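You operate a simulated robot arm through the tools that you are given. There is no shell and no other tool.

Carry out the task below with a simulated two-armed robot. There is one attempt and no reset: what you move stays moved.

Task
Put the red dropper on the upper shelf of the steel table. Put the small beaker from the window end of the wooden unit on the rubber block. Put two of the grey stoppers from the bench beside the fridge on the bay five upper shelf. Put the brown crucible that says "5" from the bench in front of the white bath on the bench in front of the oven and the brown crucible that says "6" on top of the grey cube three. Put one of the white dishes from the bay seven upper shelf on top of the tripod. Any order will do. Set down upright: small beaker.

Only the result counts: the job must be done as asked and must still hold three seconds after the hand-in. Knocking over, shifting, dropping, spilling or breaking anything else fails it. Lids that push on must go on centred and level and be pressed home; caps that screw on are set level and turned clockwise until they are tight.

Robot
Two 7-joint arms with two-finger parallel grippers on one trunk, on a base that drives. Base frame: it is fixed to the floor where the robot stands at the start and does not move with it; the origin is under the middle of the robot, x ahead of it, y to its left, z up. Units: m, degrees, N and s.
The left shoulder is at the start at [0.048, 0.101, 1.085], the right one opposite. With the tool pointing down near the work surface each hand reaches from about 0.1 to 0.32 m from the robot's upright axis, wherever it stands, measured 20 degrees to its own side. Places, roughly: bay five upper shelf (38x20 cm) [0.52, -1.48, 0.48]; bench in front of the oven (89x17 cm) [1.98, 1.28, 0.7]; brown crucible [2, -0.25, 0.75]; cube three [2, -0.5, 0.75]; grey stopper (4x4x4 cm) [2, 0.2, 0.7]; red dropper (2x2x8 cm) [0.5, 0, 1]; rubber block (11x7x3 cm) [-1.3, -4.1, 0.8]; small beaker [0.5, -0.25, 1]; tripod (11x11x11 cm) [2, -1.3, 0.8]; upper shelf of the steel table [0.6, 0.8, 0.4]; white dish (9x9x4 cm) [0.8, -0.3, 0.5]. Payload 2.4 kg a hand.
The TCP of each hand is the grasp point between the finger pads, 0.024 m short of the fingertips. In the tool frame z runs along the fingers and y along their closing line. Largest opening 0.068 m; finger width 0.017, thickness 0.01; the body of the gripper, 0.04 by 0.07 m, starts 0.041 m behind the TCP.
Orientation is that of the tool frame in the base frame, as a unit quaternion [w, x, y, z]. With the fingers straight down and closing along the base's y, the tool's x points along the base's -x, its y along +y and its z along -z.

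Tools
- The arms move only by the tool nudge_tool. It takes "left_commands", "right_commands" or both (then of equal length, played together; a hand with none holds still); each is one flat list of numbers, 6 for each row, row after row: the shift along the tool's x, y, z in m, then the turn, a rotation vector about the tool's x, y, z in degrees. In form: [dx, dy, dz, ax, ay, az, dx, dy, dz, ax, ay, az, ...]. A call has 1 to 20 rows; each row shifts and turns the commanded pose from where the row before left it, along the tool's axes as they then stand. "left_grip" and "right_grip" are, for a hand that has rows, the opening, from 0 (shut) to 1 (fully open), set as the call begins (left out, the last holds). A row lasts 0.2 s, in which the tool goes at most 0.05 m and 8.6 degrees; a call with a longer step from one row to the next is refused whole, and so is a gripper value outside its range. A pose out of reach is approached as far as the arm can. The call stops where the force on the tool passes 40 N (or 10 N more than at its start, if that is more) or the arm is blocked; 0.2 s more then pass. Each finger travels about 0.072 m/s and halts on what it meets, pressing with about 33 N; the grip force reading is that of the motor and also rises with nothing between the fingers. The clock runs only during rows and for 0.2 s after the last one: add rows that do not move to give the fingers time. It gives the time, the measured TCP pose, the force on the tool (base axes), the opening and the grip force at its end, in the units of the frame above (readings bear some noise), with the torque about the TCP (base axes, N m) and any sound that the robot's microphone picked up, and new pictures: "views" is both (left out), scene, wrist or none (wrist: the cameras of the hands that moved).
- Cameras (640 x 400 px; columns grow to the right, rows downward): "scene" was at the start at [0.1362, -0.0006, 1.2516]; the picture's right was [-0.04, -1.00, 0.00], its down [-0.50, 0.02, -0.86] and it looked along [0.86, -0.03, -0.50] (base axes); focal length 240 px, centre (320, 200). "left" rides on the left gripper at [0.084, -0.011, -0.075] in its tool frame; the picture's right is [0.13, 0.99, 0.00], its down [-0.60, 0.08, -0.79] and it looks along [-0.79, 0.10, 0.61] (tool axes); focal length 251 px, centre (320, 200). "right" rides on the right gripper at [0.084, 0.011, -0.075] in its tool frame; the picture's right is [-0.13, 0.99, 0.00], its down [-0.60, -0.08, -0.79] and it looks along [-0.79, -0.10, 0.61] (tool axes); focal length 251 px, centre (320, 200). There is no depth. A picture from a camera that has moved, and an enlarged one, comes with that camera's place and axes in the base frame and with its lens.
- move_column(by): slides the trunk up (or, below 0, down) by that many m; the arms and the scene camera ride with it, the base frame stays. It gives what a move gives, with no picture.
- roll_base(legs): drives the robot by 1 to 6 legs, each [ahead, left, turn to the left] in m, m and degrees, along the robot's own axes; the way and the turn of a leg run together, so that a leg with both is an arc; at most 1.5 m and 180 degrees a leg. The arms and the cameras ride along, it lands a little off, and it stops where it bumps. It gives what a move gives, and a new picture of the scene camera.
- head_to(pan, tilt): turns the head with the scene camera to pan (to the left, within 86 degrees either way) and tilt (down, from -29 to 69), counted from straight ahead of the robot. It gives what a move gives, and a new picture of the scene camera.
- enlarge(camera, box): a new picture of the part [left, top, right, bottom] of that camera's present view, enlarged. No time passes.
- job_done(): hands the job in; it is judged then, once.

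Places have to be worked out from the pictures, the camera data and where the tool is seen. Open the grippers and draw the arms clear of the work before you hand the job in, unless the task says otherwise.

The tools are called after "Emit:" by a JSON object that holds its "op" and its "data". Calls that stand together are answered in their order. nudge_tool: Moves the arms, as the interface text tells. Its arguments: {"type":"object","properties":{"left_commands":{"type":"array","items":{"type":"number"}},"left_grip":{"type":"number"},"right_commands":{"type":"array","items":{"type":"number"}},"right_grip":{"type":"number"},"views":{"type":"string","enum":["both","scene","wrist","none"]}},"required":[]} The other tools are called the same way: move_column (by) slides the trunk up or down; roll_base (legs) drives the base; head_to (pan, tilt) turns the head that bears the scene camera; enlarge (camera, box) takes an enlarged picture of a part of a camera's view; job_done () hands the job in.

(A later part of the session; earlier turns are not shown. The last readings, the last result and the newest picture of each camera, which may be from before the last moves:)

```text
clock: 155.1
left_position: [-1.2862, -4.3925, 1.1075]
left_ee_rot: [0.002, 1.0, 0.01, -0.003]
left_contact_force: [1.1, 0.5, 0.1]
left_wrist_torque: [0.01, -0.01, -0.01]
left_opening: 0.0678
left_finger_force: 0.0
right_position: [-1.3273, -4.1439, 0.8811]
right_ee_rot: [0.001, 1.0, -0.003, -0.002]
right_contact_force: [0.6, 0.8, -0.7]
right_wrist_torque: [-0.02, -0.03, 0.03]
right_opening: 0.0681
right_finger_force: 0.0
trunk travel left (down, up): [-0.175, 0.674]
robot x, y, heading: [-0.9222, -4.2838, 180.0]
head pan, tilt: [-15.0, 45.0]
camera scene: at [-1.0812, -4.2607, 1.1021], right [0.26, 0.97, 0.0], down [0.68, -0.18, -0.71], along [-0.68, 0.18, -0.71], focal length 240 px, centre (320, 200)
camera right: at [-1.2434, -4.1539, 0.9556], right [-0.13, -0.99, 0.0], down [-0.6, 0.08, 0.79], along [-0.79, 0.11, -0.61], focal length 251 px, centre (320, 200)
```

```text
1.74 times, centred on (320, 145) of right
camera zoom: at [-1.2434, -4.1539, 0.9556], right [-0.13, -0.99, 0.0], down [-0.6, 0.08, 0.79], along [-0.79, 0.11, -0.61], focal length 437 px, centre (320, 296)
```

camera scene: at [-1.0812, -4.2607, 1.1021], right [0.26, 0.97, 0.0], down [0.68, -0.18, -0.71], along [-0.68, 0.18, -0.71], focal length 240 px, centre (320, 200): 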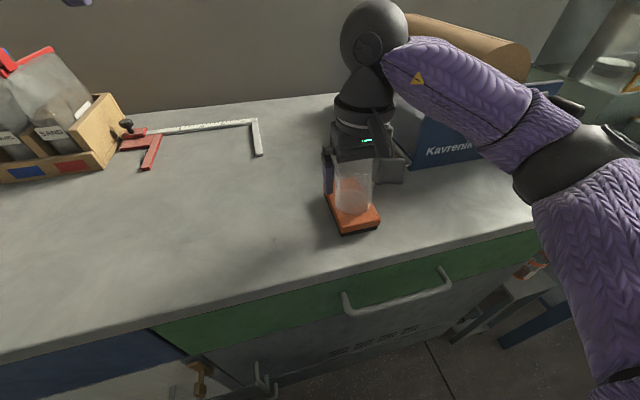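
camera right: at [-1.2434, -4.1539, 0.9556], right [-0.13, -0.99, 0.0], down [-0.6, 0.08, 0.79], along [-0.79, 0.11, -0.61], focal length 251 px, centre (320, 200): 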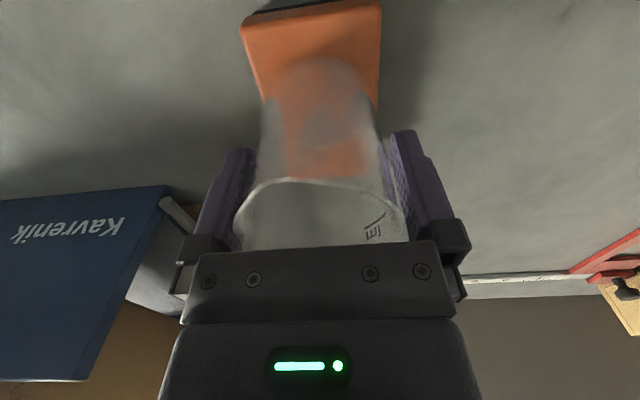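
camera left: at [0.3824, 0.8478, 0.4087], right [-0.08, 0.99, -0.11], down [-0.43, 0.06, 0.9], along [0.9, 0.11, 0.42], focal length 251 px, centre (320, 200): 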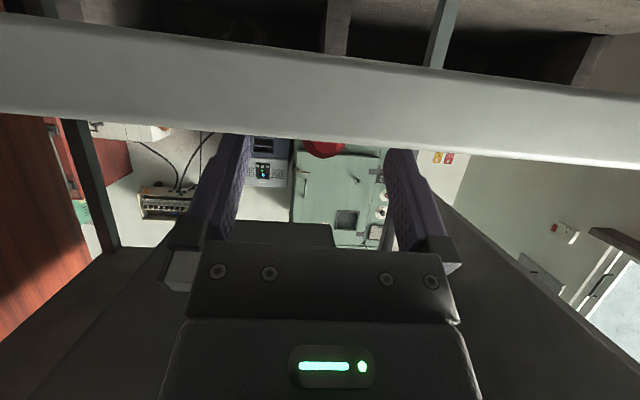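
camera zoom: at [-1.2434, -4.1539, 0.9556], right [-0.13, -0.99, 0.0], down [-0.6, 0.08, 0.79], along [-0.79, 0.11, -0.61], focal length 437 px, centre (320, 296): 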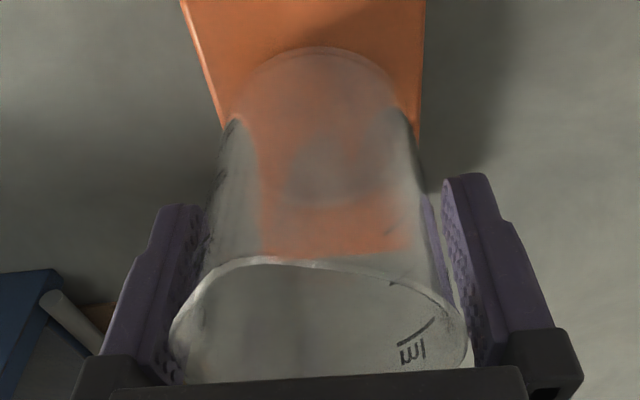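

The beaker stands free on the block. I raise the hand slowly straight up and watch for drag.

Emit:
{"op": "nudge_tool", "data": {"right_commands": [0, 0, -0.004, 0, 0, 0, 0, 0, -0.004, 0, 0, 0, 0, 0, -0.004, 0, 0, 0, 0, 0, -0.004, 0, 0, 0], "views": "scene"}}

Emit:
{"op": "enlarge", "data": {"camera": "scene", "box": [290, 130, 430, 260]}}

Emit:
{"op": "enlarge", "data": {"camera": "right", "box": [200, 30, 440, 260]}}

```text
clock: 156.1
left_position: [-1.2891, -4.3912, 1.1081]
left_ee_rot: [0.002, 1.0, 0.01, -0.002]
left_contact_force: [-0.9, 0.8, 0.6]
left_wrist_torque: [0.04, 0.0, 0.04]
left_opening: 0.068
left_finger_force: 0.0
right_position: [-1.3281, -4.1444, 0.8962]
right_ee_rot: [0.002, 1.0, -0.002, -0.001]
right_contact_force: [0.0, -1.1, 0.2]
right_wrist_torque: [-0.02, 0.0, 0.01]
right_opening: 0.0678
right_finger_force: 0.2
trunk travel left (down, up): [-0.175, 0.674]
robot x, y, heading: [-0.9191, -4.2843, 179.5]
head pan, tilt: [-15.0, 45.0]
camera scene: at [-1.0813, -4.2607, 1.1021], right [0.26, 0.97, 0.0], down [0.68, -0.18, -0.71], along [-0.68, 0.18, -0.71], focal length 240 px, centre (320, 200)
```

scene: 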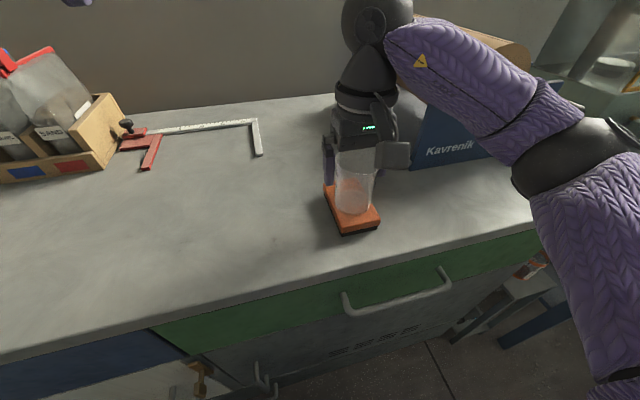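

```text
3.08 times, centred on (360, 195) of scene
camera zoom: at [-1.0813, -4.2607, 1.1021], right [0.26, 0.97, 0.0], down [0.68, -0.18, -0.71], along [-0.68, 0.18, -0.71], focal length 739 px, centre (197, 215)
```

zoom: 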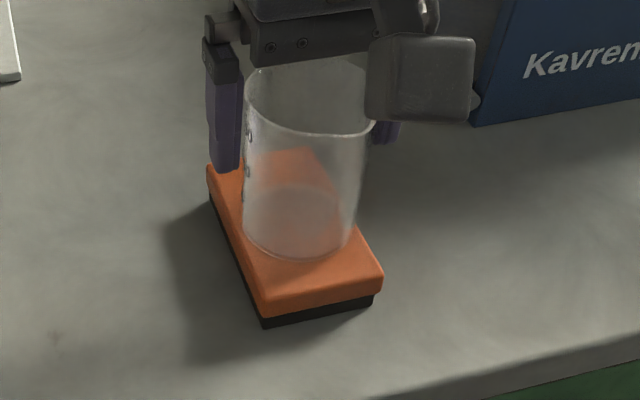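

```text
1.74 times, centred on (320, 145) of right
camera zoom: at [-1.2437, -4.1536, 0.9718], right [-0.13, -0.99, 0.0], down [-0.6, 0.08, 0.79], along [-0.79, 0.11, -0.61], focal length 437 px, centre (320, 296)
```

zoom: 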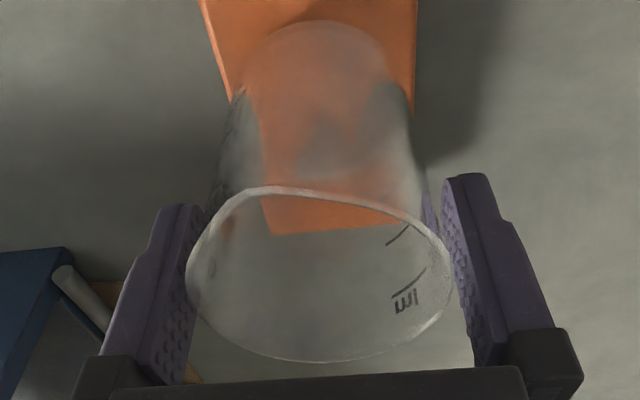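

The beaker stays put, upright on the block. I continue raising the hand clear.

Emit:
{"op": "nudge_tool", "data": {"right_commands": [0, 0, -0.006, 0, 0, 0, 0, 0, -0.006, 0, 0, 0, 0, 0, -0.008, 0, 0, 0, 0, 0, -0.01, 0, 0, 0, 0, 0, -0.02, 0, 0, 0, 0, 0, -0.03, 0, 0, 0, 0, 0, -0.03, 0, 0, 0], "views": "scene"}}

Emit:
{"op": "enlarge", "data": {"camera": "scene", "box": [290, 130, 430, 260]}}

```text
clock: 157.7
left_position: [-1.2874, -4.3915, 1.1054]
left_ee_rot: [0.002, 1.0, 0.01, -0.003]
left_contact_force: [0.0, -0.3, 0.2]
left_wrist_torque: [-0.04, -0.02, -0.01]
left_opening: 0.0682
left_finger_force: 0.0
right_position: [-1.3278, -4.1418, 1.0068]
right_ee_rot: [0.001, 1.0, -0.003, -0.001]
right_contact_force: [-0.2, 0.7, 0.4]
right_wrist_torque: [-0.04, 0.0, 0.02]
right_opening: 0.068
right_finger_force: 0.0
trunk travel left (down, up): [-0.175, 0.674]
robot x, y, heading: [-0.9184, -4.2851, 180.0]
head pan, tilt: [-15.0, 45.0]
camera scene: at [-1.0812, -4.2608, 1.1021], right [0.26, 0.97, 0.0], down [0.68, -0.18, -0.71], along [-0.68, 0.18, -0.71], focal length 240 px, centre (320, 200)
```

scene: 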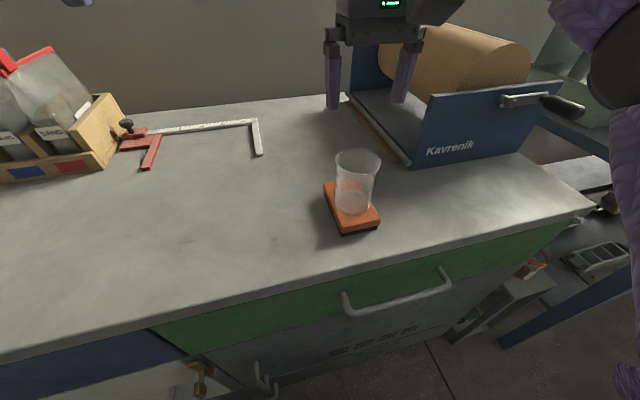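

```text
3.08 times, centred on (360, 195) of scene
camera zoom: at [-1.0812, -4.2608, 1.1021], right [0.26, 0.97, 0.0], down [0.68, -0.18, -0.71], along [-0.68, 0.18, -0.71], focal length 739 px, centre (197, 215)
```

zoom: 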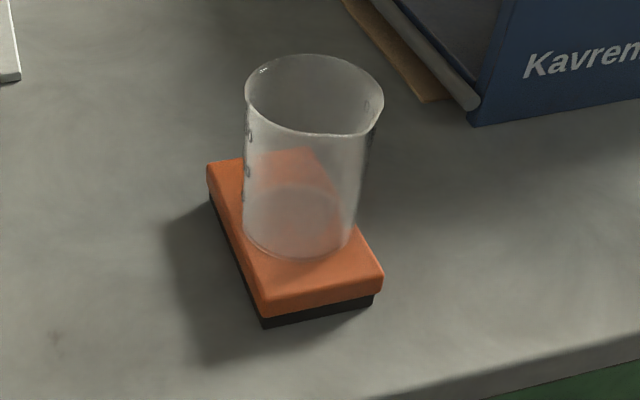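

Beaker done. I raise the trunk to normal height, back away, and turn to face the window side to head for the aisle behind the wooden unit.

Emit:
{"op": "move_column", "data": {"by": 0.15}}

Emit:
{"op": "roll_base", "data": {"legs": [[-0.6, 0, 0], [0, 0, -90]]}}

Emit:
{"op": "head_to", "data": {"pan": -40, "tilt": 20}}

Emit:
{"op": "head_to", "data": {"pan": 0, "tilt": 20}}

```text
clock: 159.5
left_position: [-1.2877, -4.3909, 1.2566]
left_ee_rot: [0.001, 1.0, 0.011, -0.003]
left_contact_force: [0.3, -0.2, 0.1]
left_wrist_torque: [0.05, -0.01, 0.01]
left_opening: 0.068
left_finger_force: 0.0
right_position: [-1.3259, -4.1427, 1.1576]
right_ee_rot: [0.001, 1.0, -0.003, -0.001]
right_contact_force: [0.1, 0.2, -1.0]
right_wrist_torque: [-0.04, -0.02, 0.01]
right_opening: 0.068
right_finger_force: 0.1
trunk travel left (down, up): [-0.325, 0.524]
robot x, y, heading: [-0.9232, -4.2841, 180.0]
head pan, tilt: [-15.0, 45.0]
```

```text
clock: 166.7
left_position: [-0.4353, -3.9164, 1.2572]
left_ee_rot: [0.0, 0.723, -0.691, -0.003]
left_contact_force: [-0.1, 0.4, -0.6]
left_wrist_torque: [-0.01, 0.03, 0.0]
left_opening: 0.0679
left_finger_force: 0.0
right_position: [-0.1898, -3.8706, 1.1577]
right_ee_rot: [0.0, 0.714, -0.7, -0.001]
right_contact_force: [0.3, 0.8, -0.1]
right_wrist_torque: [0.01, 0.06, 0.03]
right_opening: 0.0681
right_finger_force: 0.0
trunk travel left (down, up): [-0.325, 0.524]
robot x, y, heading: [-0.3172, -4.2837, 91.3]
head pan, tilt: [-15.0, 45.0]
camera scene: at [-0.3056, -4.155, 1.2545], right [0.97, -0.24, 0.0], down [-0.17, -0.69, -0.71], along [0.17, 0.69, -0.71], focal length 240 px, centre (320, 200)
```

scene: 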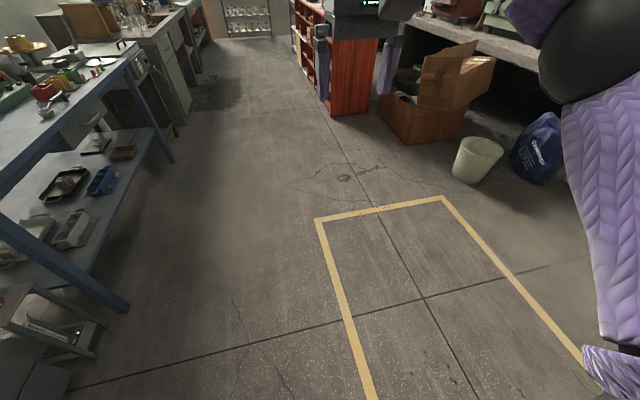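

```text
clock: 167.6
left_position: [-0.4361, -3.9164, 1.2558]
left_ee_rot: [-0.001, 0.723, -0.691, -0.002]
left_contact_force: [0.4, 0.8, 1.0]
left_wrist_torque: [-0.01, 0.0, 0.04]
left_opening: 0.0681
left_finger_force: 0.0
right_position: [-0.1908, -3.871, 1.1567]
right_ee_rot: [0.001, 0.714, -0.7, -0.002]
right_contact_force: [0.2, -0.4, 0.4]
right_wrist_torque: [-0.01, 0.01, 0.03]
right_opening: 0.0683
right_finger_force: 0.1
trunk travel left (down, up): [-0.325, 0.524]
robot x, y, heading: [-0.3216, -4.2816, 91.3]
head pan, tilt: [-40.0, 20.0]
camera scene: at [-0.2668, -4.1613, 1.2931], right [0.78, -0.62, 0.0], down [-0.21, -0.27, -0.94], along [0.59, 0.73, -0.34], focal length 240 px, centre (320, 200)
```

scene: 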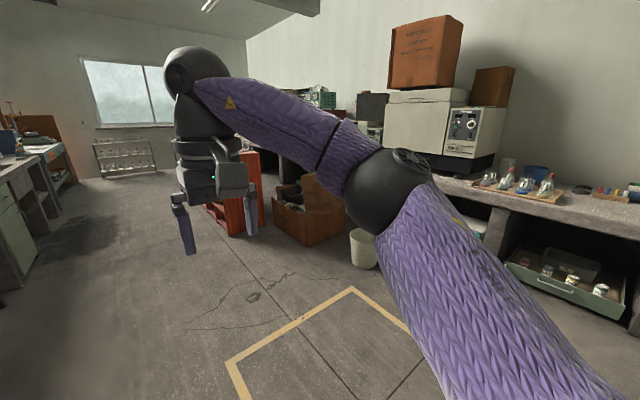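

```text
clock: 168.7
left_position: [-0.4357, -3.9176, 1.257]
left_ee_rot: [-0.001, 0.723, -0.691, -0.003]
left_contact_force: [0.2, -0.5, -0.3]
left_wrist_torque: [-0.01, 0.0, 0.04]
left_opening: 0.0681
left_finger_force: 0.0
right_position: [-0.1895, -3.8708, 1.1568]
right_ee_rot: [0.0, 0.714, -0.7, -0.002]
right_contact_force: [0.8, 0.1, 0.3]
right_wrist_torque: [0.02, -0.01, -0.02]
right_opening: 0.068
right_finger_force: 0.2
trunk travel left (down, up): [-0.325, 0.524]
robot x, y, heading: [-0.3197, -4.2794, 91.2]
head pan, tilt: [0.0, 20.0]
camera scene: at [-0.327, -4.1409, 1.2932], right [1.0, 0.02, 0.0], down [0.01, -0.34, -0.94], along [-0.02, 0.94, -0.34], focal length 240 px, centre (320, 200)
```

scene: 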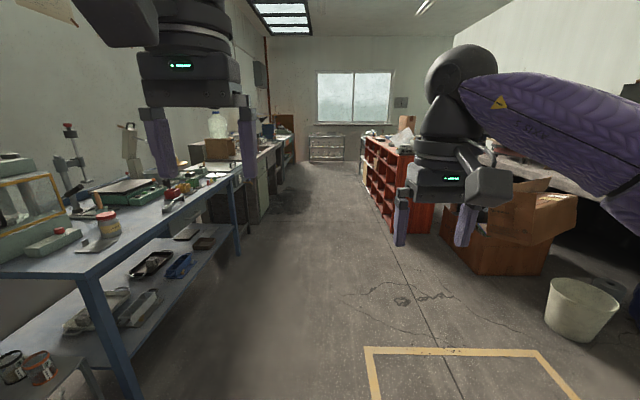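

A box and a bin block the aisle at this end, so I go round by the window end: straight back up the lane to y≈1.55.

Emit:
{"op": "roll_base", "data": {"legs": [[0, 0, -1.2], [1.5, 0, 0], [1.5, 0, 0], [1.5, 0, 0]]}}

```text
clock: 190.7
left_position: [-0.3172, 0.6469, 1.2574]
left_ee_rot: [0.001, -0.691, 0.723, 0.003]
left_contact_force: [-0.2, -0.6, 0.2]
left_wrist_torque: [0.02, 0.02, -0.03]
left_opening: 0.0678
left_finger_force: 0.0
right_position: [-0.0685, 0.6716, 1.1573]
right_ee_rot: [0.0, -0.682, 0.731, 0.002]
right_contact_force: [0.3, 0.1, 0.0]
right_wrist_torque: [0.0, -0.01, 0.03]
right_opening: 0.068
right_finger_force: 0.0
trunk travel left (down, up): [-0.325, 0.524]
robot x, y, heading: [-0.2373, 0.2721, 86.3]
head pan, tilt: [0.0, 20.0]
camera scene: at [-0.2285, 0.414, 1.2932], right [1.0, -0.07, 0.0], down [-0.02, -0.34, -0.94], along [0.06, 0.94, -0.34], focal length 240 px, centre (320, 200)
```

scene: 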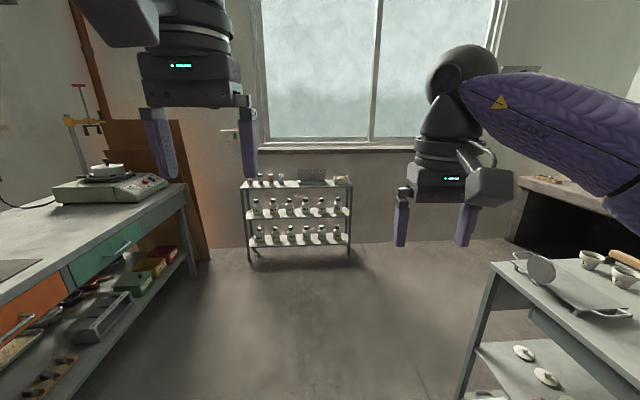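

I continue 1.35 m, turn to face +x, and go round the steel table into the aisle at y≈1.6.

Emit:
{"op": "roll_base", "data": {"legs": [[1.35, 0, 0], [0, 0, -86.3]]}}

Emit:
{"op": "head_to", "data": {"pan": 0, "tilt": 25}}

```text
clock: 201.2
left_position: [0.2011, 1.7524, 1.2562]
left_ee_rot: [0.002, -0.031, 1.0, 0.001]
left_contact_force: [-0.2, 0.0, 0.0]
left_wrist_torque: [-0.01, 0.02, 0.01]
left_opening: 0.0679
left_finger_force: 0.2
right_position: [0.2524, 1.5072, 1.1565]
right_ee_rot: [0.001, -0.018, 1.0, 0.001]
right_contact_force: [0.5, -0.2, 0.2]
right_wrist_torque: [-0.02, 0.0, 0.02]
right_opening: 0.068
right_finger_force: 0.2
trunk travel left (down, up): [-0.325, 0.524]
robot x, y, heading: [-0.163, 1.6321, 2.4]
head pan, tilt: [0.0, 20.0]
camera scene: at [-0.0267, 1.6393, 1.2932], right [0.04, -1.0, 0.0], down [-0.34, -0.01, -0.94], along [0.94, 0.04, -0.34], focal length 240 px, centre (320, 200)
```

scene: 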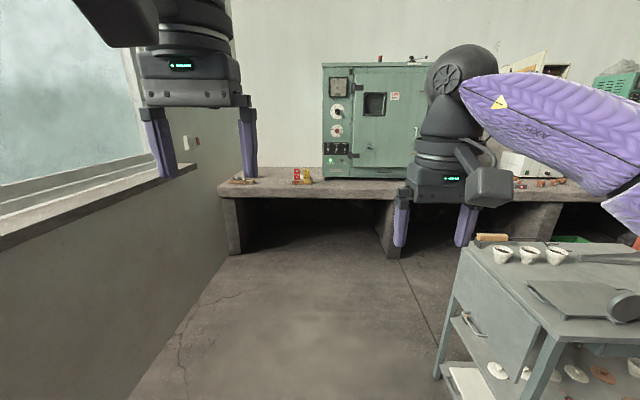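

```text
clock: 201.8
left_position: [0.2007, 1.7532, 1.2561]
left_ee_rot: [0.004, -0.031, 1.0, 0.002]
left_contact_force: [-0.4, 0.4, 0.5]
left_wrist_torque: [0.01, 0.01, -0.02]
left_opening: 0.0676
left_finger_force: 0.1
right_position: [0.2509, 1.5071, 1.1572]
right_ee_rot: [0.0, -0.018, 1.0, 0.0]
right_contact_force: [-0.4, 0.2, -0.2]
right_wrist_torque: [0.02, -0.03, 0.0]
right_opening: 0.0682
right_finger_force: 0.0
trunk travel left (down, up): [-0.325, 0.524]
robot x, y, heading: [-0.1623, 1.6289, 2.1]
head pan, tilt: [0.0, 25.0]
camera scene: at [-0.0277, 1.6393, 1.2852], right [0.04, -1.0, 0.0], down [-0.42, -0.02, -0.91], along [0.91, 0.04, -0.42], focal length 240 px, centre (320, 200)
```

scene: 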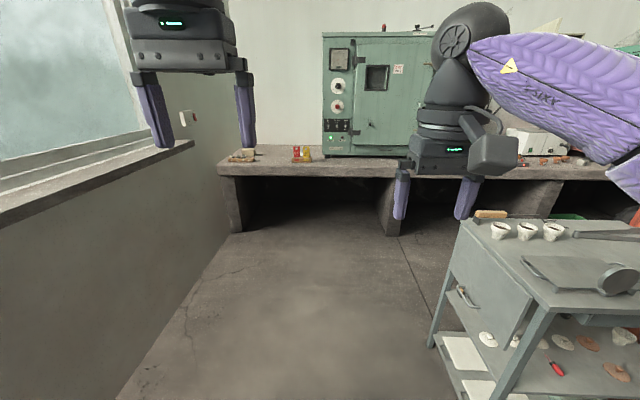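

The way round the steel table is open. I drive 1.45 m ahead into the aisle, then strafe right along the back bench toward the fridge.

Emit:
{"op": "roll_base", "data": {"legs": [[1.45, 0, -2.2], [0, -1.2, 0]]}}

Emit:
{"op": "head_to", "data": {"pan": -20, "tilt": 35}}

```text
clock: 214.7
left_position: [1.6629, 0.5708, 1.2562]
left_ee_rot: [0.004, -0.016, 1.0, 0.002]
left_contact_force: [-0.5, 0.7, 0.0]
left_wrist_torque: [0.0, 0.0, 0.0]
left_opening: 0.0679
left_finger_force: 0.0
right_position: [1.7052, 0.3246, 1.1572]
right_ee_rot: [0.0, -0.004, 1.0, 0.001]
right_contact_force: [0.1, -0.1, -0.3]
right_wrist_torque: [-0.02, -0.02, -0.02]
right_opening: 0.068
right_finger_force: 0.0
trunk travel left (down, up): [-0.325, 0.524]
robot x, y, heading: [1.3024, 0.4623, 0.6]
head pan, tilt: [0.0, 25.0]
camera scene: at [1.4311, 0.4654, 1.2851], right [0.01, -1.0, 0.0], down [-0.42, 0.0, -0.91], along [0.91, 0.01, -0.42], focal length 240 px, centre (320, 200)
```

scene: 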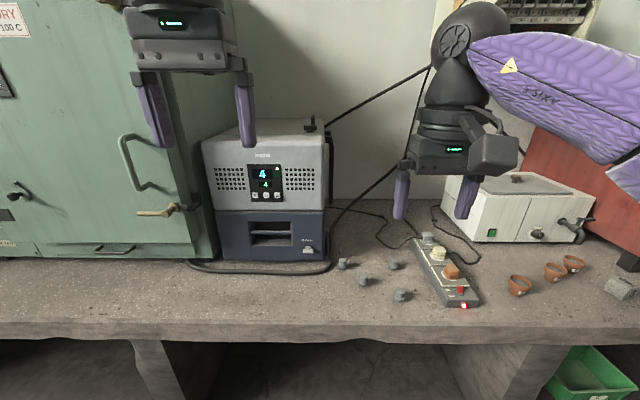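

```text
clock: 215.6
left_position: [1.6641, 0.572, 1.2587]
left_ee_rot: [0.004, -0.017, 1.0, 0.001]
left_contact_force: [0.7, 0.1, 0.1]
left_wrist_torque: [0.02, -0.01, 0.0]
left_opening: 0.0681
left_finger_force: 0.1
right_position: [1.7065, 0.3248, 1.1563]
right_ee_rot: [0.002, -0.004, 1.0, 0.001]
right_contact_force: [0.2, 0.3, 0.0]
right_wrist_torque: [-0.01, -0.02, -0.02]
right_opening: 0.068
right_finger_force: 0.0
trunk travel left (down, up): [-0.325, 0.524]
robot x, y, heading: [1.2958, 0.459, 0.6]
head pan, tilt: [-20.0, 35.0]
camera scene: at [1.4221, 0.4354, 1.2694], right [-0.33, -0.94, 0.0], down [-0.54, 0.19, -0.82], along [0.77, -0.27, -0.57], focal length 240 px, centre (320, 200)
```

scene: 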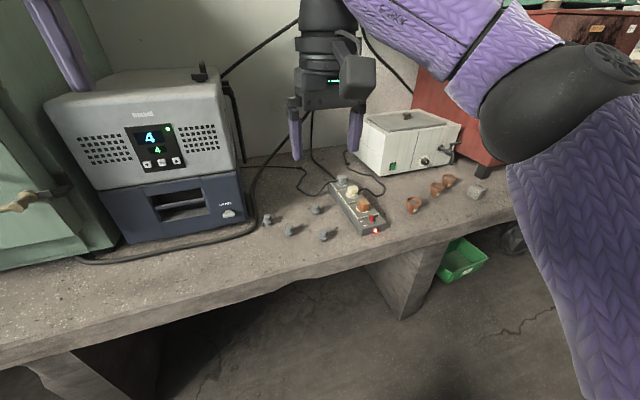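

I see four stoppers by the fridge, and three brown crucibles plus a grey cube in front of the white bath. I strafe 0.65 m right to look at the crucibles' labels.

Emit:
{"op": "roll_base", "data": {"legs": [[0, -0.65, -0.6]]}}

Emit:
{"op": "head_to", "data": {"pan": -5, "tilt": 42}}

Emit:
{"op": "enlarge", "data": {"camera": "scene", "box": [220, 130, 460, 280]}}

Emit:
{"op": "enlarge", "data": {"camera": "scene", "box": [400, 130, 640, 280]}}

```text
clock: 219.2
left_position: [1.6675, -0.0859, 1.2577]
left_ee_rot: [0.003, -0.01, 1.0, 0.001]
left_contact_force: [0.7, 0.4, 0.0]
left_wrist_torque: [0.01, 0.03, 0.02]
left_opening: 0.0682
left_finger_force: 0.1
right_position: [1.707, -0.3348, 1.1565]
right_ee_rot: [0.0, 0.002, 1.0, 0.0]
right_contact_force: [0.1, 1.1, 0.0]
right_wrist_torque: [-0.01, 0.03, 0.03]
right_opening: 0.0679
right_finger_force: 0.0
trunk travel left (down, up): [-0.325, 0.524]
robot x, y, heading: [1.3022, -0.1887, -0.1]
head pan, tilt: [-20.0, 35.0]
camera scene: at [1.4247, -0.2207, 1.2694], right [-0.34, -0.94, 0.0], down [-0.54, 0.2, -0.82], along [0.77, -0.28, -0.57], focal length 240 px, centre (320, 200)
```

scene: 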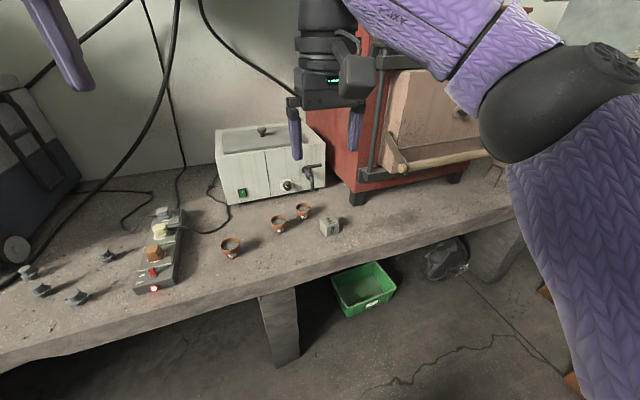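

```text
clock: 220.0
left_position: [1.6677, -0.0854, 1.256]
left_ee_rot: [0.003, -0.011, 1.0, 0.001]
left_contact_force: [-0.2, -0.4, 0.8]
left_wrist_torque: [0.01, 0.01, 0.02]
left_opening: 0.0679
left_finger_force: 0.0
right_position: [1.708, -0.3342, 1.1565]
right_ee_rot: [0.001, 0.003, 1.0, 0.001]
right_contact_force: [-0.6, -0.1, -0.3]
right_wrist_torque: [-0.03, -0.02, 0.02]
right_opening: 0.0682
right_finger_force: 0.0
trunk travel left (down, up): [-0.325, 0.524]
robot x, y, heading: [1.3002, -0.1906, -0.1]
head pan, tilt: [-5.0, 42.0]
camera scene: at [1.4253, -0.1977, 1.2589], right [-0.09, -1.0, 0.0], down [-0.67, 0.06, -0.74], along [0.74, -0.07, -0.67], focal length 240 px, centre (320, 200)
```

scene: 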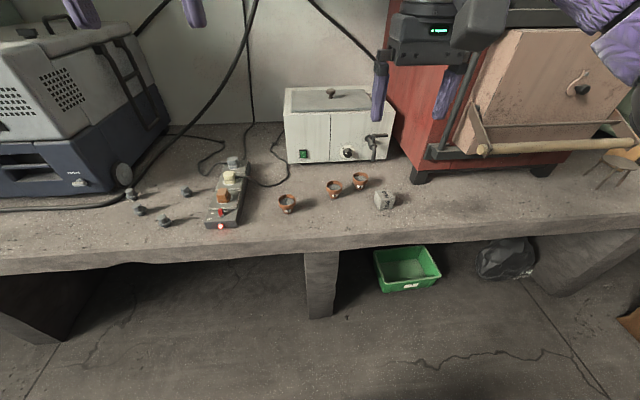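

```text
2.67 times, centred on (340, 205) of scene
camera zoom: at [1.4253, -0.1977, 1.2589], right [-0.09, -1.0, 0.0], down [-0.67, 0.06, -0.74], along [0.74, -0.07, -0.67], focal length 640 px, centre (267, 187)
```

zoom: 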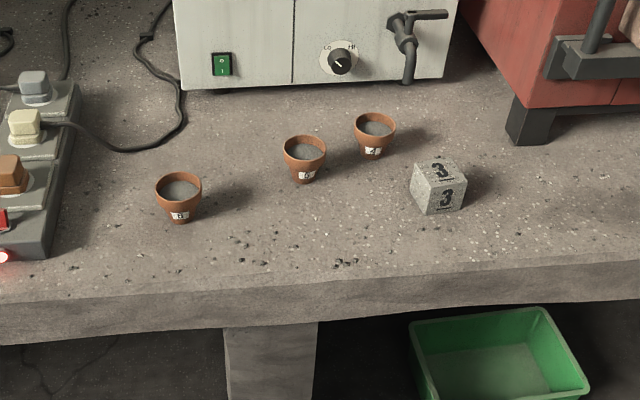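

```text
2.67 times, centred on (520, 205) of scene
camera zoom: at [1.4253, -0.1977, 1.2589], right [-0.09, -1.0, 0.0], down [-0.67, 0.06, -0.74], along [0.74, -0.07, -0.67], focal length 640 px, centre (-213, 187)
```

zoom: 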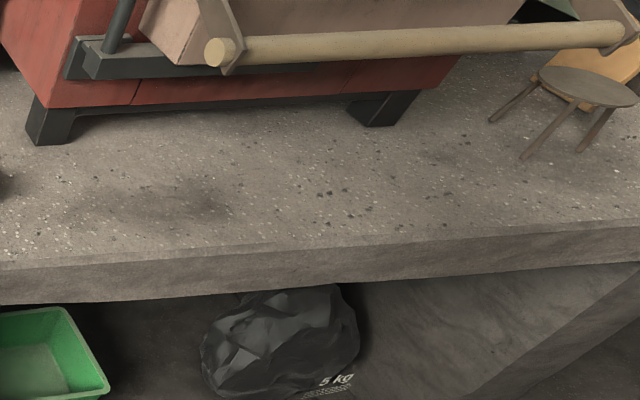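

The grey cube shows "3". I enlarge each crucible's label.

Emit:
{"op": "enlarge", "data": {"camera": "scene", "box": [270, 185, 310, 220]}}

Emit:
{"op": "enlarge", "data": {"camera": "scene", "box": [318, 165, 378, 205]}}

```text
11.43 times, centred on (290, 202) of scene
camera zoom: at [1.4253, -0.1977, 1.2589], right [-0.09, -1.0, 0.0], down [-0.67, 0.06, -0.74], along [0.74, -0.07, -0.67], focal length 2744 px, centre (663, 171)
```

zoom: 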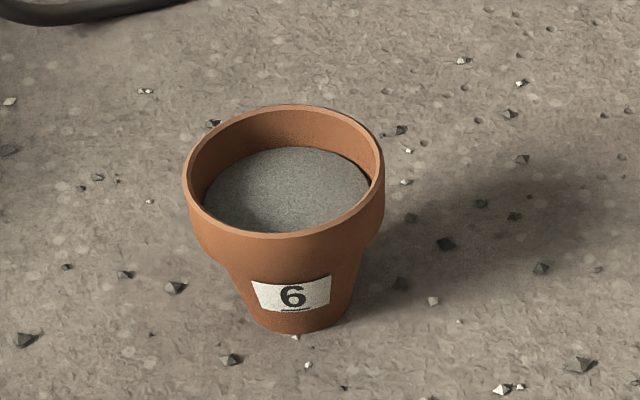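

```text
10.00 times, centred on (348, 185) of scene
camera zoom: at [1.4253, -0.1977, 1.2589], right [-0.09, -1.0, 0.0], down [-0.67, 0.06, -0.74], along [0.74, -0.07, -0.67], focal length 2401 px, centre (40, 350)
```

zoom: 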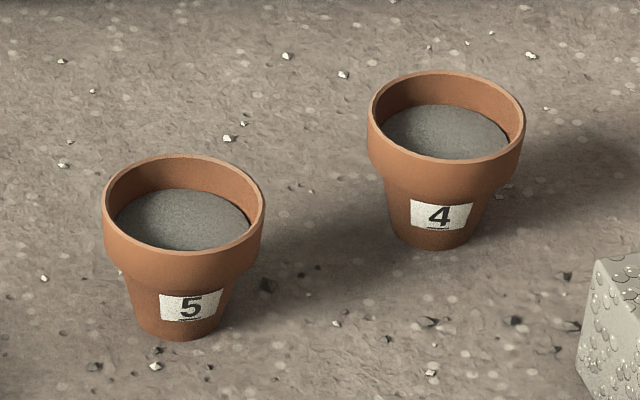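

Left crucible is "6", middle "5", right-back "4"; they hold powder, so I keep them upright. I pitch the right hand 30° forward for more reach and shift the base left so it lines up with "6" at y≈-0.146.

Emit:
{"op": "nudge_tool", "data": {"right_commands": [-0.02, 0, 0, 0, -7.5, 0, -0.0198, 0, 0.0026, 0, -7.5, 0, -0.0193, 0, 0.0052, 0, -7.5, 0, -0.0185, 0, 0.0077, 0, -7.5, 0, 0, 0, 0, 0, 0, 0], "views": "none"}}

Emit:
{"op": "roll_base", "data": {"legs": [[0.0, 0.19, 0]]}}

Emit:
{"op": "move_column", "data": {"by": -0.2}}

Emit:
{"op": "head_to", "data": {"pan": -15, "tilt": 40}}

Emit:
{"op": "enlarge", "data": {"camera": "right", "box": [0, 0, 640, 400]}}

```text
clock: 221.2
left_position: [1.6678, -0.0865, 1.2575]
left_ee_rot: [0.003, -0.01, 1.0, 0.0]
left_contact_force: [1.2, 0.5, -0.2]
left_wrist_torque: [0.03, 0.02, -0.01]
left_opening: 0.068
left_finger_force: 0.2
right_position: [1.7879, -0.3351, 1.1561]
right_ee_rot: [0.261, 0.002, 0.965, 0.001]
right_contact_force: [1.2, 0.3, -0.7]
right_wrist_torque: [0.02, 0.01, 0.01]
right_opening: 0.0682
right_finger_force: 0.1
trunk travel left (down, up): [-0.325, 0.524]
robot x, y, heading: [1.301, -0.1963, -0.1]
head pan, tilt: [-5.0, 42.0]
```

```text
clock: 222.7
left_position: [1.6672, 0.1042, 1.2573]
left_ee_rot: [0.003, -0.012, 1.0, 0.001]
left_contact_force: [-0.4, 0.1, 0.1]
left_wrist_torque: [-0.03, 0.02, 0.01]
left_opening: 0.0677
left_finger_force: 0.0
right_position: [1.7895, -0.1428, 1.1555]
right_ee_rot: [0.26, 0.001, 0.966, 0.0]
right_contact_force: [0.5, 0.6, -0.2]
right_wrist_torque: [-0.01, -0.03, -0.01]
right_opening: 0.0682
right_finger_force: 0.0
trunk travel left (down, up): [-0.325, 0.524]
robot x, y, heading: [1.2984, -0.0017, 0.1]
head pan, tilt: [-5.0, 42.0]
camera scene: at [1.4252, -0.0073, 1.2589], right [-0.08, -1.0, 0.0], down [-0.67, 0.06, -0.74], along [0.74, -0.06, -0.67], focal length 240 px, centre (320, 200)
```

scene: 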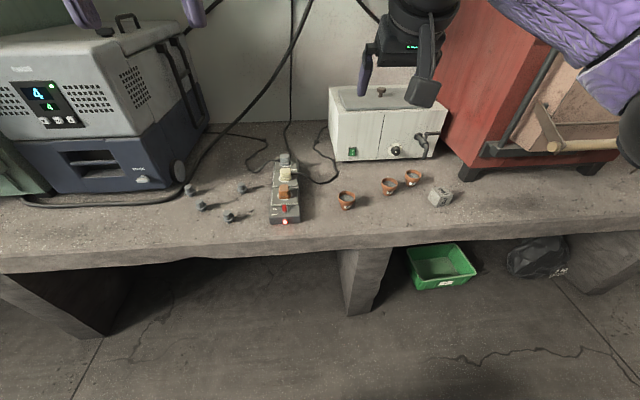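

```text
clock: 224.9
left_position: [1.6672, 0.104, 1.0568]
left_ee_rot: [0.003, -0.011, 1.0, 0.001]
left_contact_force: [-0.4, -0.6, -0.3]
left_wrist_torque: [0.0, 0.0, -0.02]
left_opening: 0.0681
left_finger_force: 0.1
right_position: [1.7869, -0.1445, 0.9557]
right_ee_rot: [0.26, 0.002, 0.966, 0.0]
right_contact_force: [0.0, -0.5, 0.9]
right_wrist_torque: [0.01, 0.01, 0.01]
right_opening: 0.0682
right_finger_force: 0.0
trunk travel left (down, up): [-0.125, 0.724]
robot x, y, heading: [1.3023, -0.0019, 0.1]
head pan, tilt: [-5.0, 42.0]
```

```text
clock: 225.6
left_position: [1.6674, 0.1045, 1.0578]
left_ee_rot: [0.004, -0.012, 1.0, 0.001]
left_contact_force: [-0.5, -0.1, 0.3]
left_wrist_torque: [-0.01, 0.01, -0.01]
left_opening: 0.0681
left_finger_force: 0.0
right_position: [1.7898, -0.1435, 0.9552]
right_ee_rot: [0.26, 0.0, 0.966, 0.001]
right_contact_force: [0.7, 0.0, 0.7]
right_wrist_torque: [-0.03, -0.02, 0.02]
right_opening: 0.0678
right_finger_force: 0.0
trunk travel left (down, up): [-0.125, 0.724]
robot x, y, heading: [1.3039, -0.0009, 0.1]
head pan, tilt: [-15.0, 40.0]
camera scene: at [1.4747, -0.0224, 1.0579], right [-0.26, -0.97, 0.0], down [-0.62, 0.16, -0.77], along [0.74, -0.2, -0.64], focal length 240 px, centre (320, 200)
```

scene: 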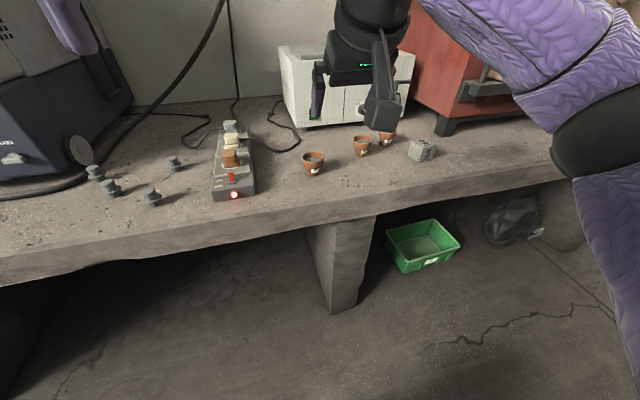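

```text
1.00 times, centred on (320, 200) of right (not enlarged: the box is as wide or as high as the picture)
camera zoom: at [1.6783, -0.1315, 0.9785], right [0.11, 0.99, 0.07], down [0.12, -0.08, 0.99], along [0.99, -0.1, -0.13], focal length 251 px, centre (320, 200)
```

zoom: 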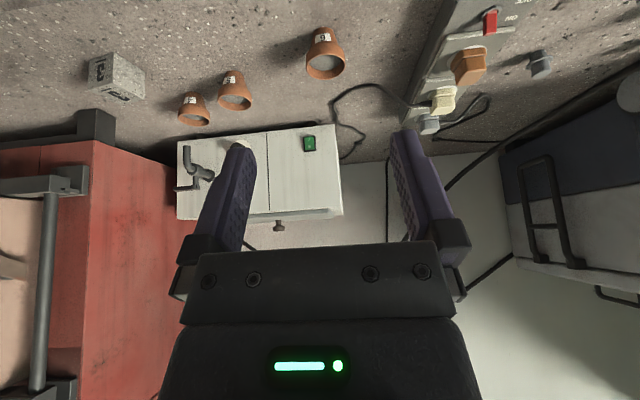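

I enlarge crucible 6 in both views to triangulate it.

Emit:
{"op": "enlarge", "data": {"camera": "scene", "box": [280, 130, 440, 190]}}

Emit:
{"op": "enlarge", "data": {"camera": "right", "box": [80, 10, 360, 140]}}

```text
4.00 times, centred on (360, 160) of scene
camera zoom: at [1.4747, -0.0224, 1.0579], right [-0.26, -0.97, 0.0], down [-0.62, 0.16, -0.77], along [0.74, -0.2, -0.64], focal length 960 px, centre (160, 360)
```

zoom: 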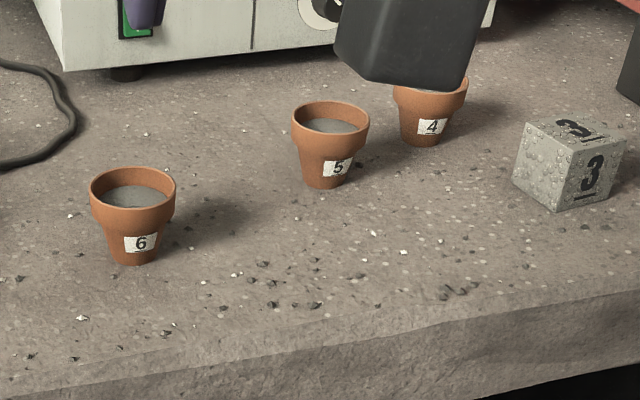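

```text
2.29 times, centred on (220, 75) of right
camera zoom: at [1.6783, -0.1315, 0.9785], right [0.11, 0.99, 0.07], down [0.12, -0.08, 0.99], along [0.99, -0.1, -0.13], focal length 575 px, centre (549, 486)
```

zoom: 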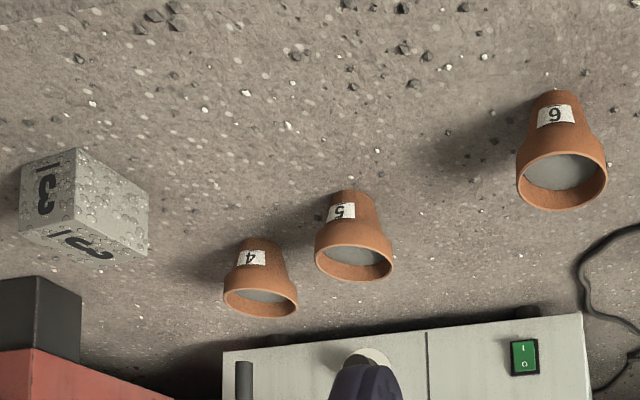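

Crucible 6's rim centre is at about [2.009, -0.146, 0.745], Ø0.056; the cube's top is near [2.01, -0.475, 0.737]. I drive 0.22 m ahead to bring the right hand over crucible 6.

Emit:
{"op": "roll_base", "data": {"legs": [[0.22, 0, 0]]}}

Emit:
{"op": "enlarge", "data": {"camera": "right", "box": [0, 0, 640, 400]}}

```text
clock: 227.3
left_position: [1.8893, 0.1047, 1.0572]
left_ee_rot: [0.003, -0.013, 1.0, 0.001]
left_contact_force: [0.2, -0.4, -0.5]
left_wrist_torque: [0.02, 0.02, 0.01]
left_opening: 0.0677
left_finger_force: 0.0
right_position: [2.0102, -0.1439, 0.9556]
right_ee_rot: [0.26, 0.001, 0.966, 0.001]
right_contact_force: [-0.3, 0.6, 0.0]
right_wrist_torque: [-0.01, -0.01, -0.04]
right_opening: 0.068
right_finger_force: 0.0
trunk travel left (down, up): [-0.125, 0.724]
robot x, y, heading: [1.5219, -0.004, 0.1]
head pan, tilt: [-15.0, 40.0]
camera scene: at [1.696, -0.022, 1.0579], right [-0.26, -0.97, 0.0], down [-0.62, 0.17, -0.77], along [0.74, -0.2, -0.64], focal length 240 px, centre (320, 200)
```

scene: 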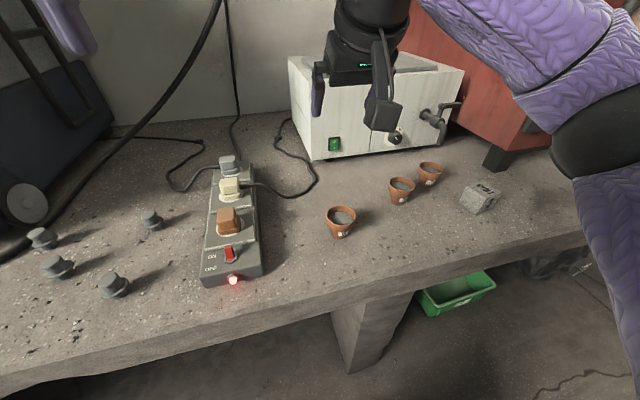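

```text
1.00 times, centred on (320, 200) of right (not enlarged: the box is as wide or as high as the picture)
camera zoom: at [1.8996, -0.1312, 0.9785], right [0.11, 0.99, 0.07], down [0.12, -0.08, 0.99], along [0.99, -0.1, -0.13], focal length 251 px, centre (320, 200)
```

zoom: 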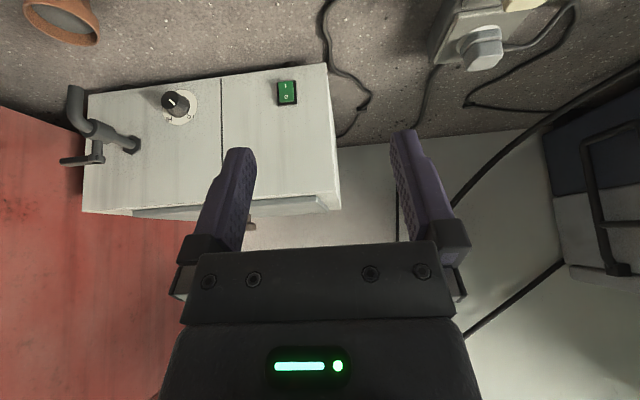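

I enlarge the scene view to refine crucible 6's position from this closer viewpoint.

Emit:
{"op": "enlarge", "data": {"camera": "scene", "box": [310, 180, 374, 250]}}

Emit:
{"op": "enlarge", "data": {"camera": "scene", "box": [374, 140, 510, 230]}}

```text
5.71 times, centred on (342, 215) of scene
camera zoom: at [1.696, -0.022, 1.0579], right [-0.26, -0.97, 0.0], down [-0.62, 0.17, -0.77], along [0.74, -0.2, -0.64], focal length 1372 px, centre (194, 114)
```

zoom: 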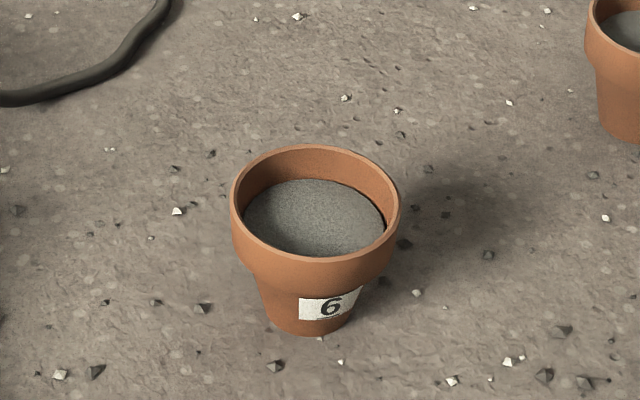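

```text
4.44 times, centred on (442, 185) of scene
camera zoom: at [1.696, -0.022, 1.0579], right [-0.26, -0.97, 0.0], down [-0.62, 0.17, -0.77], along [0.74, -0.2, -0.64], focal length 1067 px, centre (-222, 267)
```

zoom: 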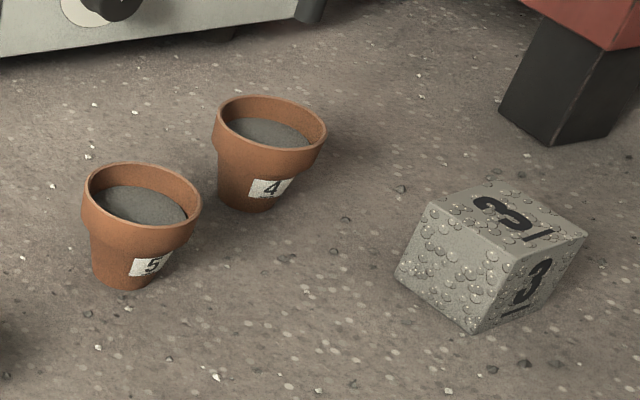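

Refined: crucible 6 at [2.005, -0.1465]; cube about 5 cm with top centre near [1.998, -0.47, 0.743]. I trim and lower the right hand to z≈0.825 for a check.

Emit:
{"op": "nudge_tool", "data": {"right_commands": [0.0043, -0.0025, -0.0025, 0, 0, 0, 0.01625, 0, 0.02815, 0, 0, 0, 0.01625, 0, 0.02815, 0, 0, 0, 0.01625, 0, 0.02815, 0, 0, 0, 0.01625, 0, 0.02815, 0, 0, 0, 0, 0, 0, 0, 0, 0], "views": "both"}}

```text
clock: 228.7
left_position: [1.8887, 0.1056, 1.0571]
left_ee_rot: [0.004, -0.012, 1.0, 0.0]
left_contact_force: [-0.3, 0.1, 0.0]
left_wrist_torque: [0.0, 0.02, -0.01]
left_opening: 0.0682
left_finger_force: 0.1
right_position: [2.0052, -0.1451, 0.8243]
right_ee_rot: [0.259, 0.001, 0.966, 0.001]
right_contact_force: [1.0, 0.4, -0.2]
right_wrist_torque: [-0.02, -0.02, -0.01]
right_opening: 0.068
right_finger_force: 0.0
trunk travel left (down, up): [-0.125, 0.724]
robot x, y, heading: [1.5224, -0.0032, 0.2]
head pan, tilt: [-15.0, 40.0]
camera scene: at [1.6961, -0.0221, 1.0579], right [-0.26, -0.97, 0.0], down [-0.62, 0.17, -0.77], along [0.74, -0.2, -0.64], focal length 240 px, centre (320, 200)
camera right: at [1.8949, -0.1334, 0.8476], right [0.11, 0.99, 0.07], down [0.12, -0.08, 0.99], along [0.99, -0.1, -0.13], focal length 251 px, centre (320, 200)
```

scene: 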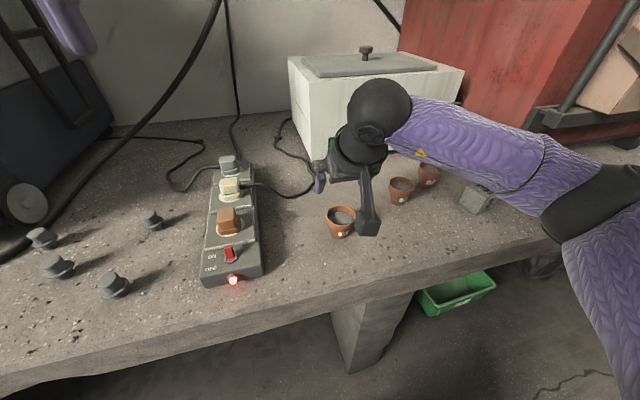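
right: 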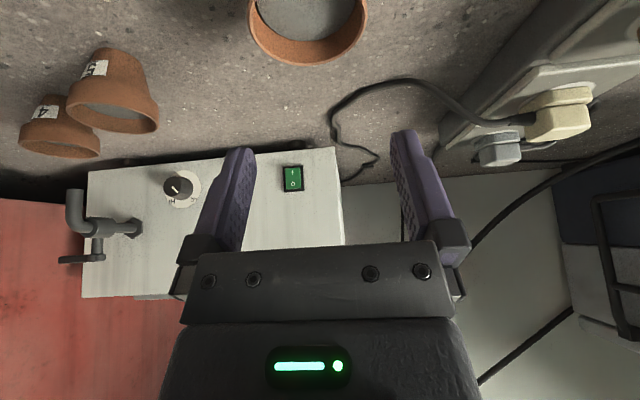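

The crucible is centred within about 2 mm in y. I lower to z≈0.775 and check the straddle before the last step.

Emit:
{"op": "nudge_tool", "data": {"right_commands": [0.0125, 0, 0.0217, 0, 0, 0, 0.0125, 0, 0.0217, 0, 0, 0, 0, 0, 0, 0, 0, 0], "views": "both"}}

Emit:
{"op": "enlarge", "data": {"camera": "scene", "box": [290, 160, 410, 260]}}

```text
clock: 229.5
left_position: [1.8893, 0.1048, 1.0573]
left_ee_rot: [0.004, -0.012, 1.0, 0.001]
left_contact_force: [-0.6, -0.2, 0.3]
left_wrist_torque: [-0.02, -0.04, 0.0]
left_opening: 0.0683
left_finger_force: 0.1
right_position: [2.0044, -0.1467, 0.7763]
right_ee_rot: [0.259, 0.001, 0.966, 0.001]
right_contact_force: [0.9, -0.6, 0.8]
right_wrist_torque: [-0.01, 0.03, 0.0]
right_opening: 0.0682
right_finger_force: 0.1
trunk travel left (down, up): [-0.125, 0.724]
robot x, y, heading: [1.5224, -0.0032, 0.3]
head pan, tilt: [-15.0, 40.0]
camera scene: at [1.696, -0.0221, 1.0579], right [-0.26, -0.97, 0.0], down [-0.62, 0.17, -0.77], along [0.74, -0.2, -0.64], focal length 240 px, centre (320, 200)
camera right: at [1.8945, -0.134, 0.7973], right [0.11, 0.99, 0.07], down [0.12, -0.08, 0.99], along [0.99, -0.1, -0.13], focal length 251 px, centre (320, 200)
```

scene: 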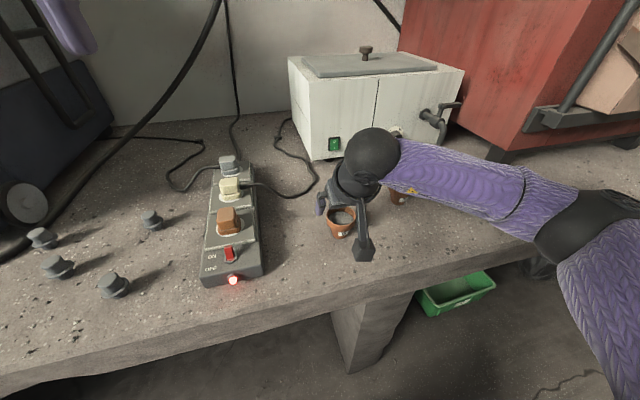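
right: 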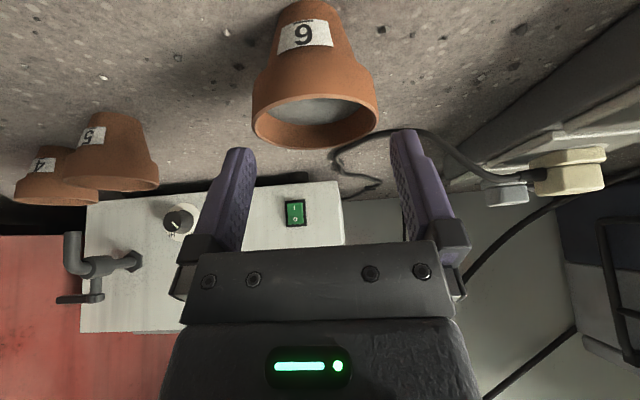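

```text
4.00 times, centred on (350, 210) of scene
camera zoom: at [1.696, -0.0221, 1.0579], right [-0.26, -0.97, 0.0], down [-0.62, 0.17, -0.77], along [0.74, -0.2, -0.64], focal length 960 px, centre (200, 160)
```

zoom: 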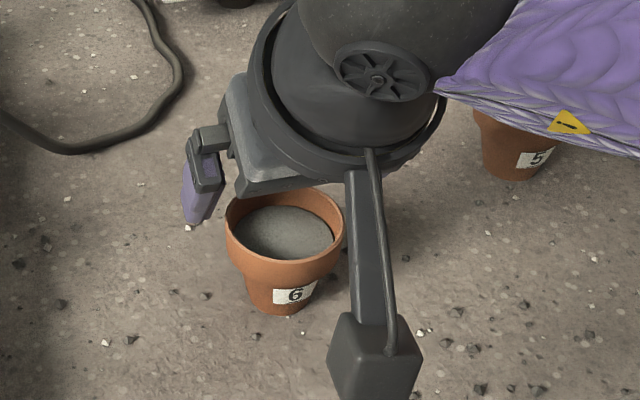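

The rim is centred between the fingers. I lower the last 0.043 m.

Emit:
{"op": "nudge_tool", "data": {"right_commands": [0.0075, 0, 0.013, 0, 0, 0, 0.0075, 0, 0.013, 0, 0, 0, 0.0065, 0, 0.0113, 0, 0, 0, 0, 0, 0, 0, 0, 0], "views": "both"}}

```text
clock: 230.5
left_position: [1.8879, 0.1042, 1.0581]
left_ee_rot: [0.004, -0.012, 1.0, 0.001]
left_contact_force: [0.6, -0.9, 0.5]
left_wrist_torque: [0.03, 0.0, -0.01]
left_opening: 0.0679
left_finger_force: 0.0
right_position: [2.0049, -0.1456, 0.7332]
right_ee_rot: [0.26, 0.0, 0.966, 0.001]
right_contact_force: [0.4, 0.1, -0.9]
right_wrist_torque: [-0.02, 0.02, -0.02]
right_opening: 0.0682
right_finger_force: 0.1
trunk travel left (down, up): [-0.125, 0.724]
robot x, y, heading: [1.5237, -0.004, 0.1]
head pan, tilt: [-15.0, 40.0]
camera scene: at [1.696, -0.0221, 1.0579], right [-0.26, -0.97, 0.0], down [-0.62, 0.17, -0.77], along [0.74, -0.2, -0.64], focal length 240 px, centre (320, 200)
camera right: at [1.8954, -0.1337, 0.7554], right [0.11, 0.99, 0.07], down [0.12, -0.08, 0.99], along [0.99, -0.1, -0.13], focal length 251 px, centre (320, 200)
```

scene: 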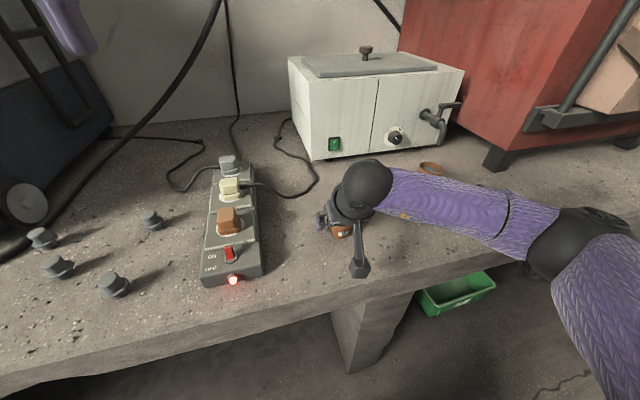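
right: 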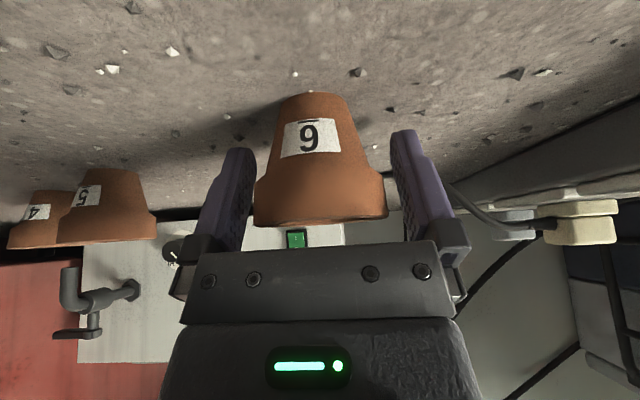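

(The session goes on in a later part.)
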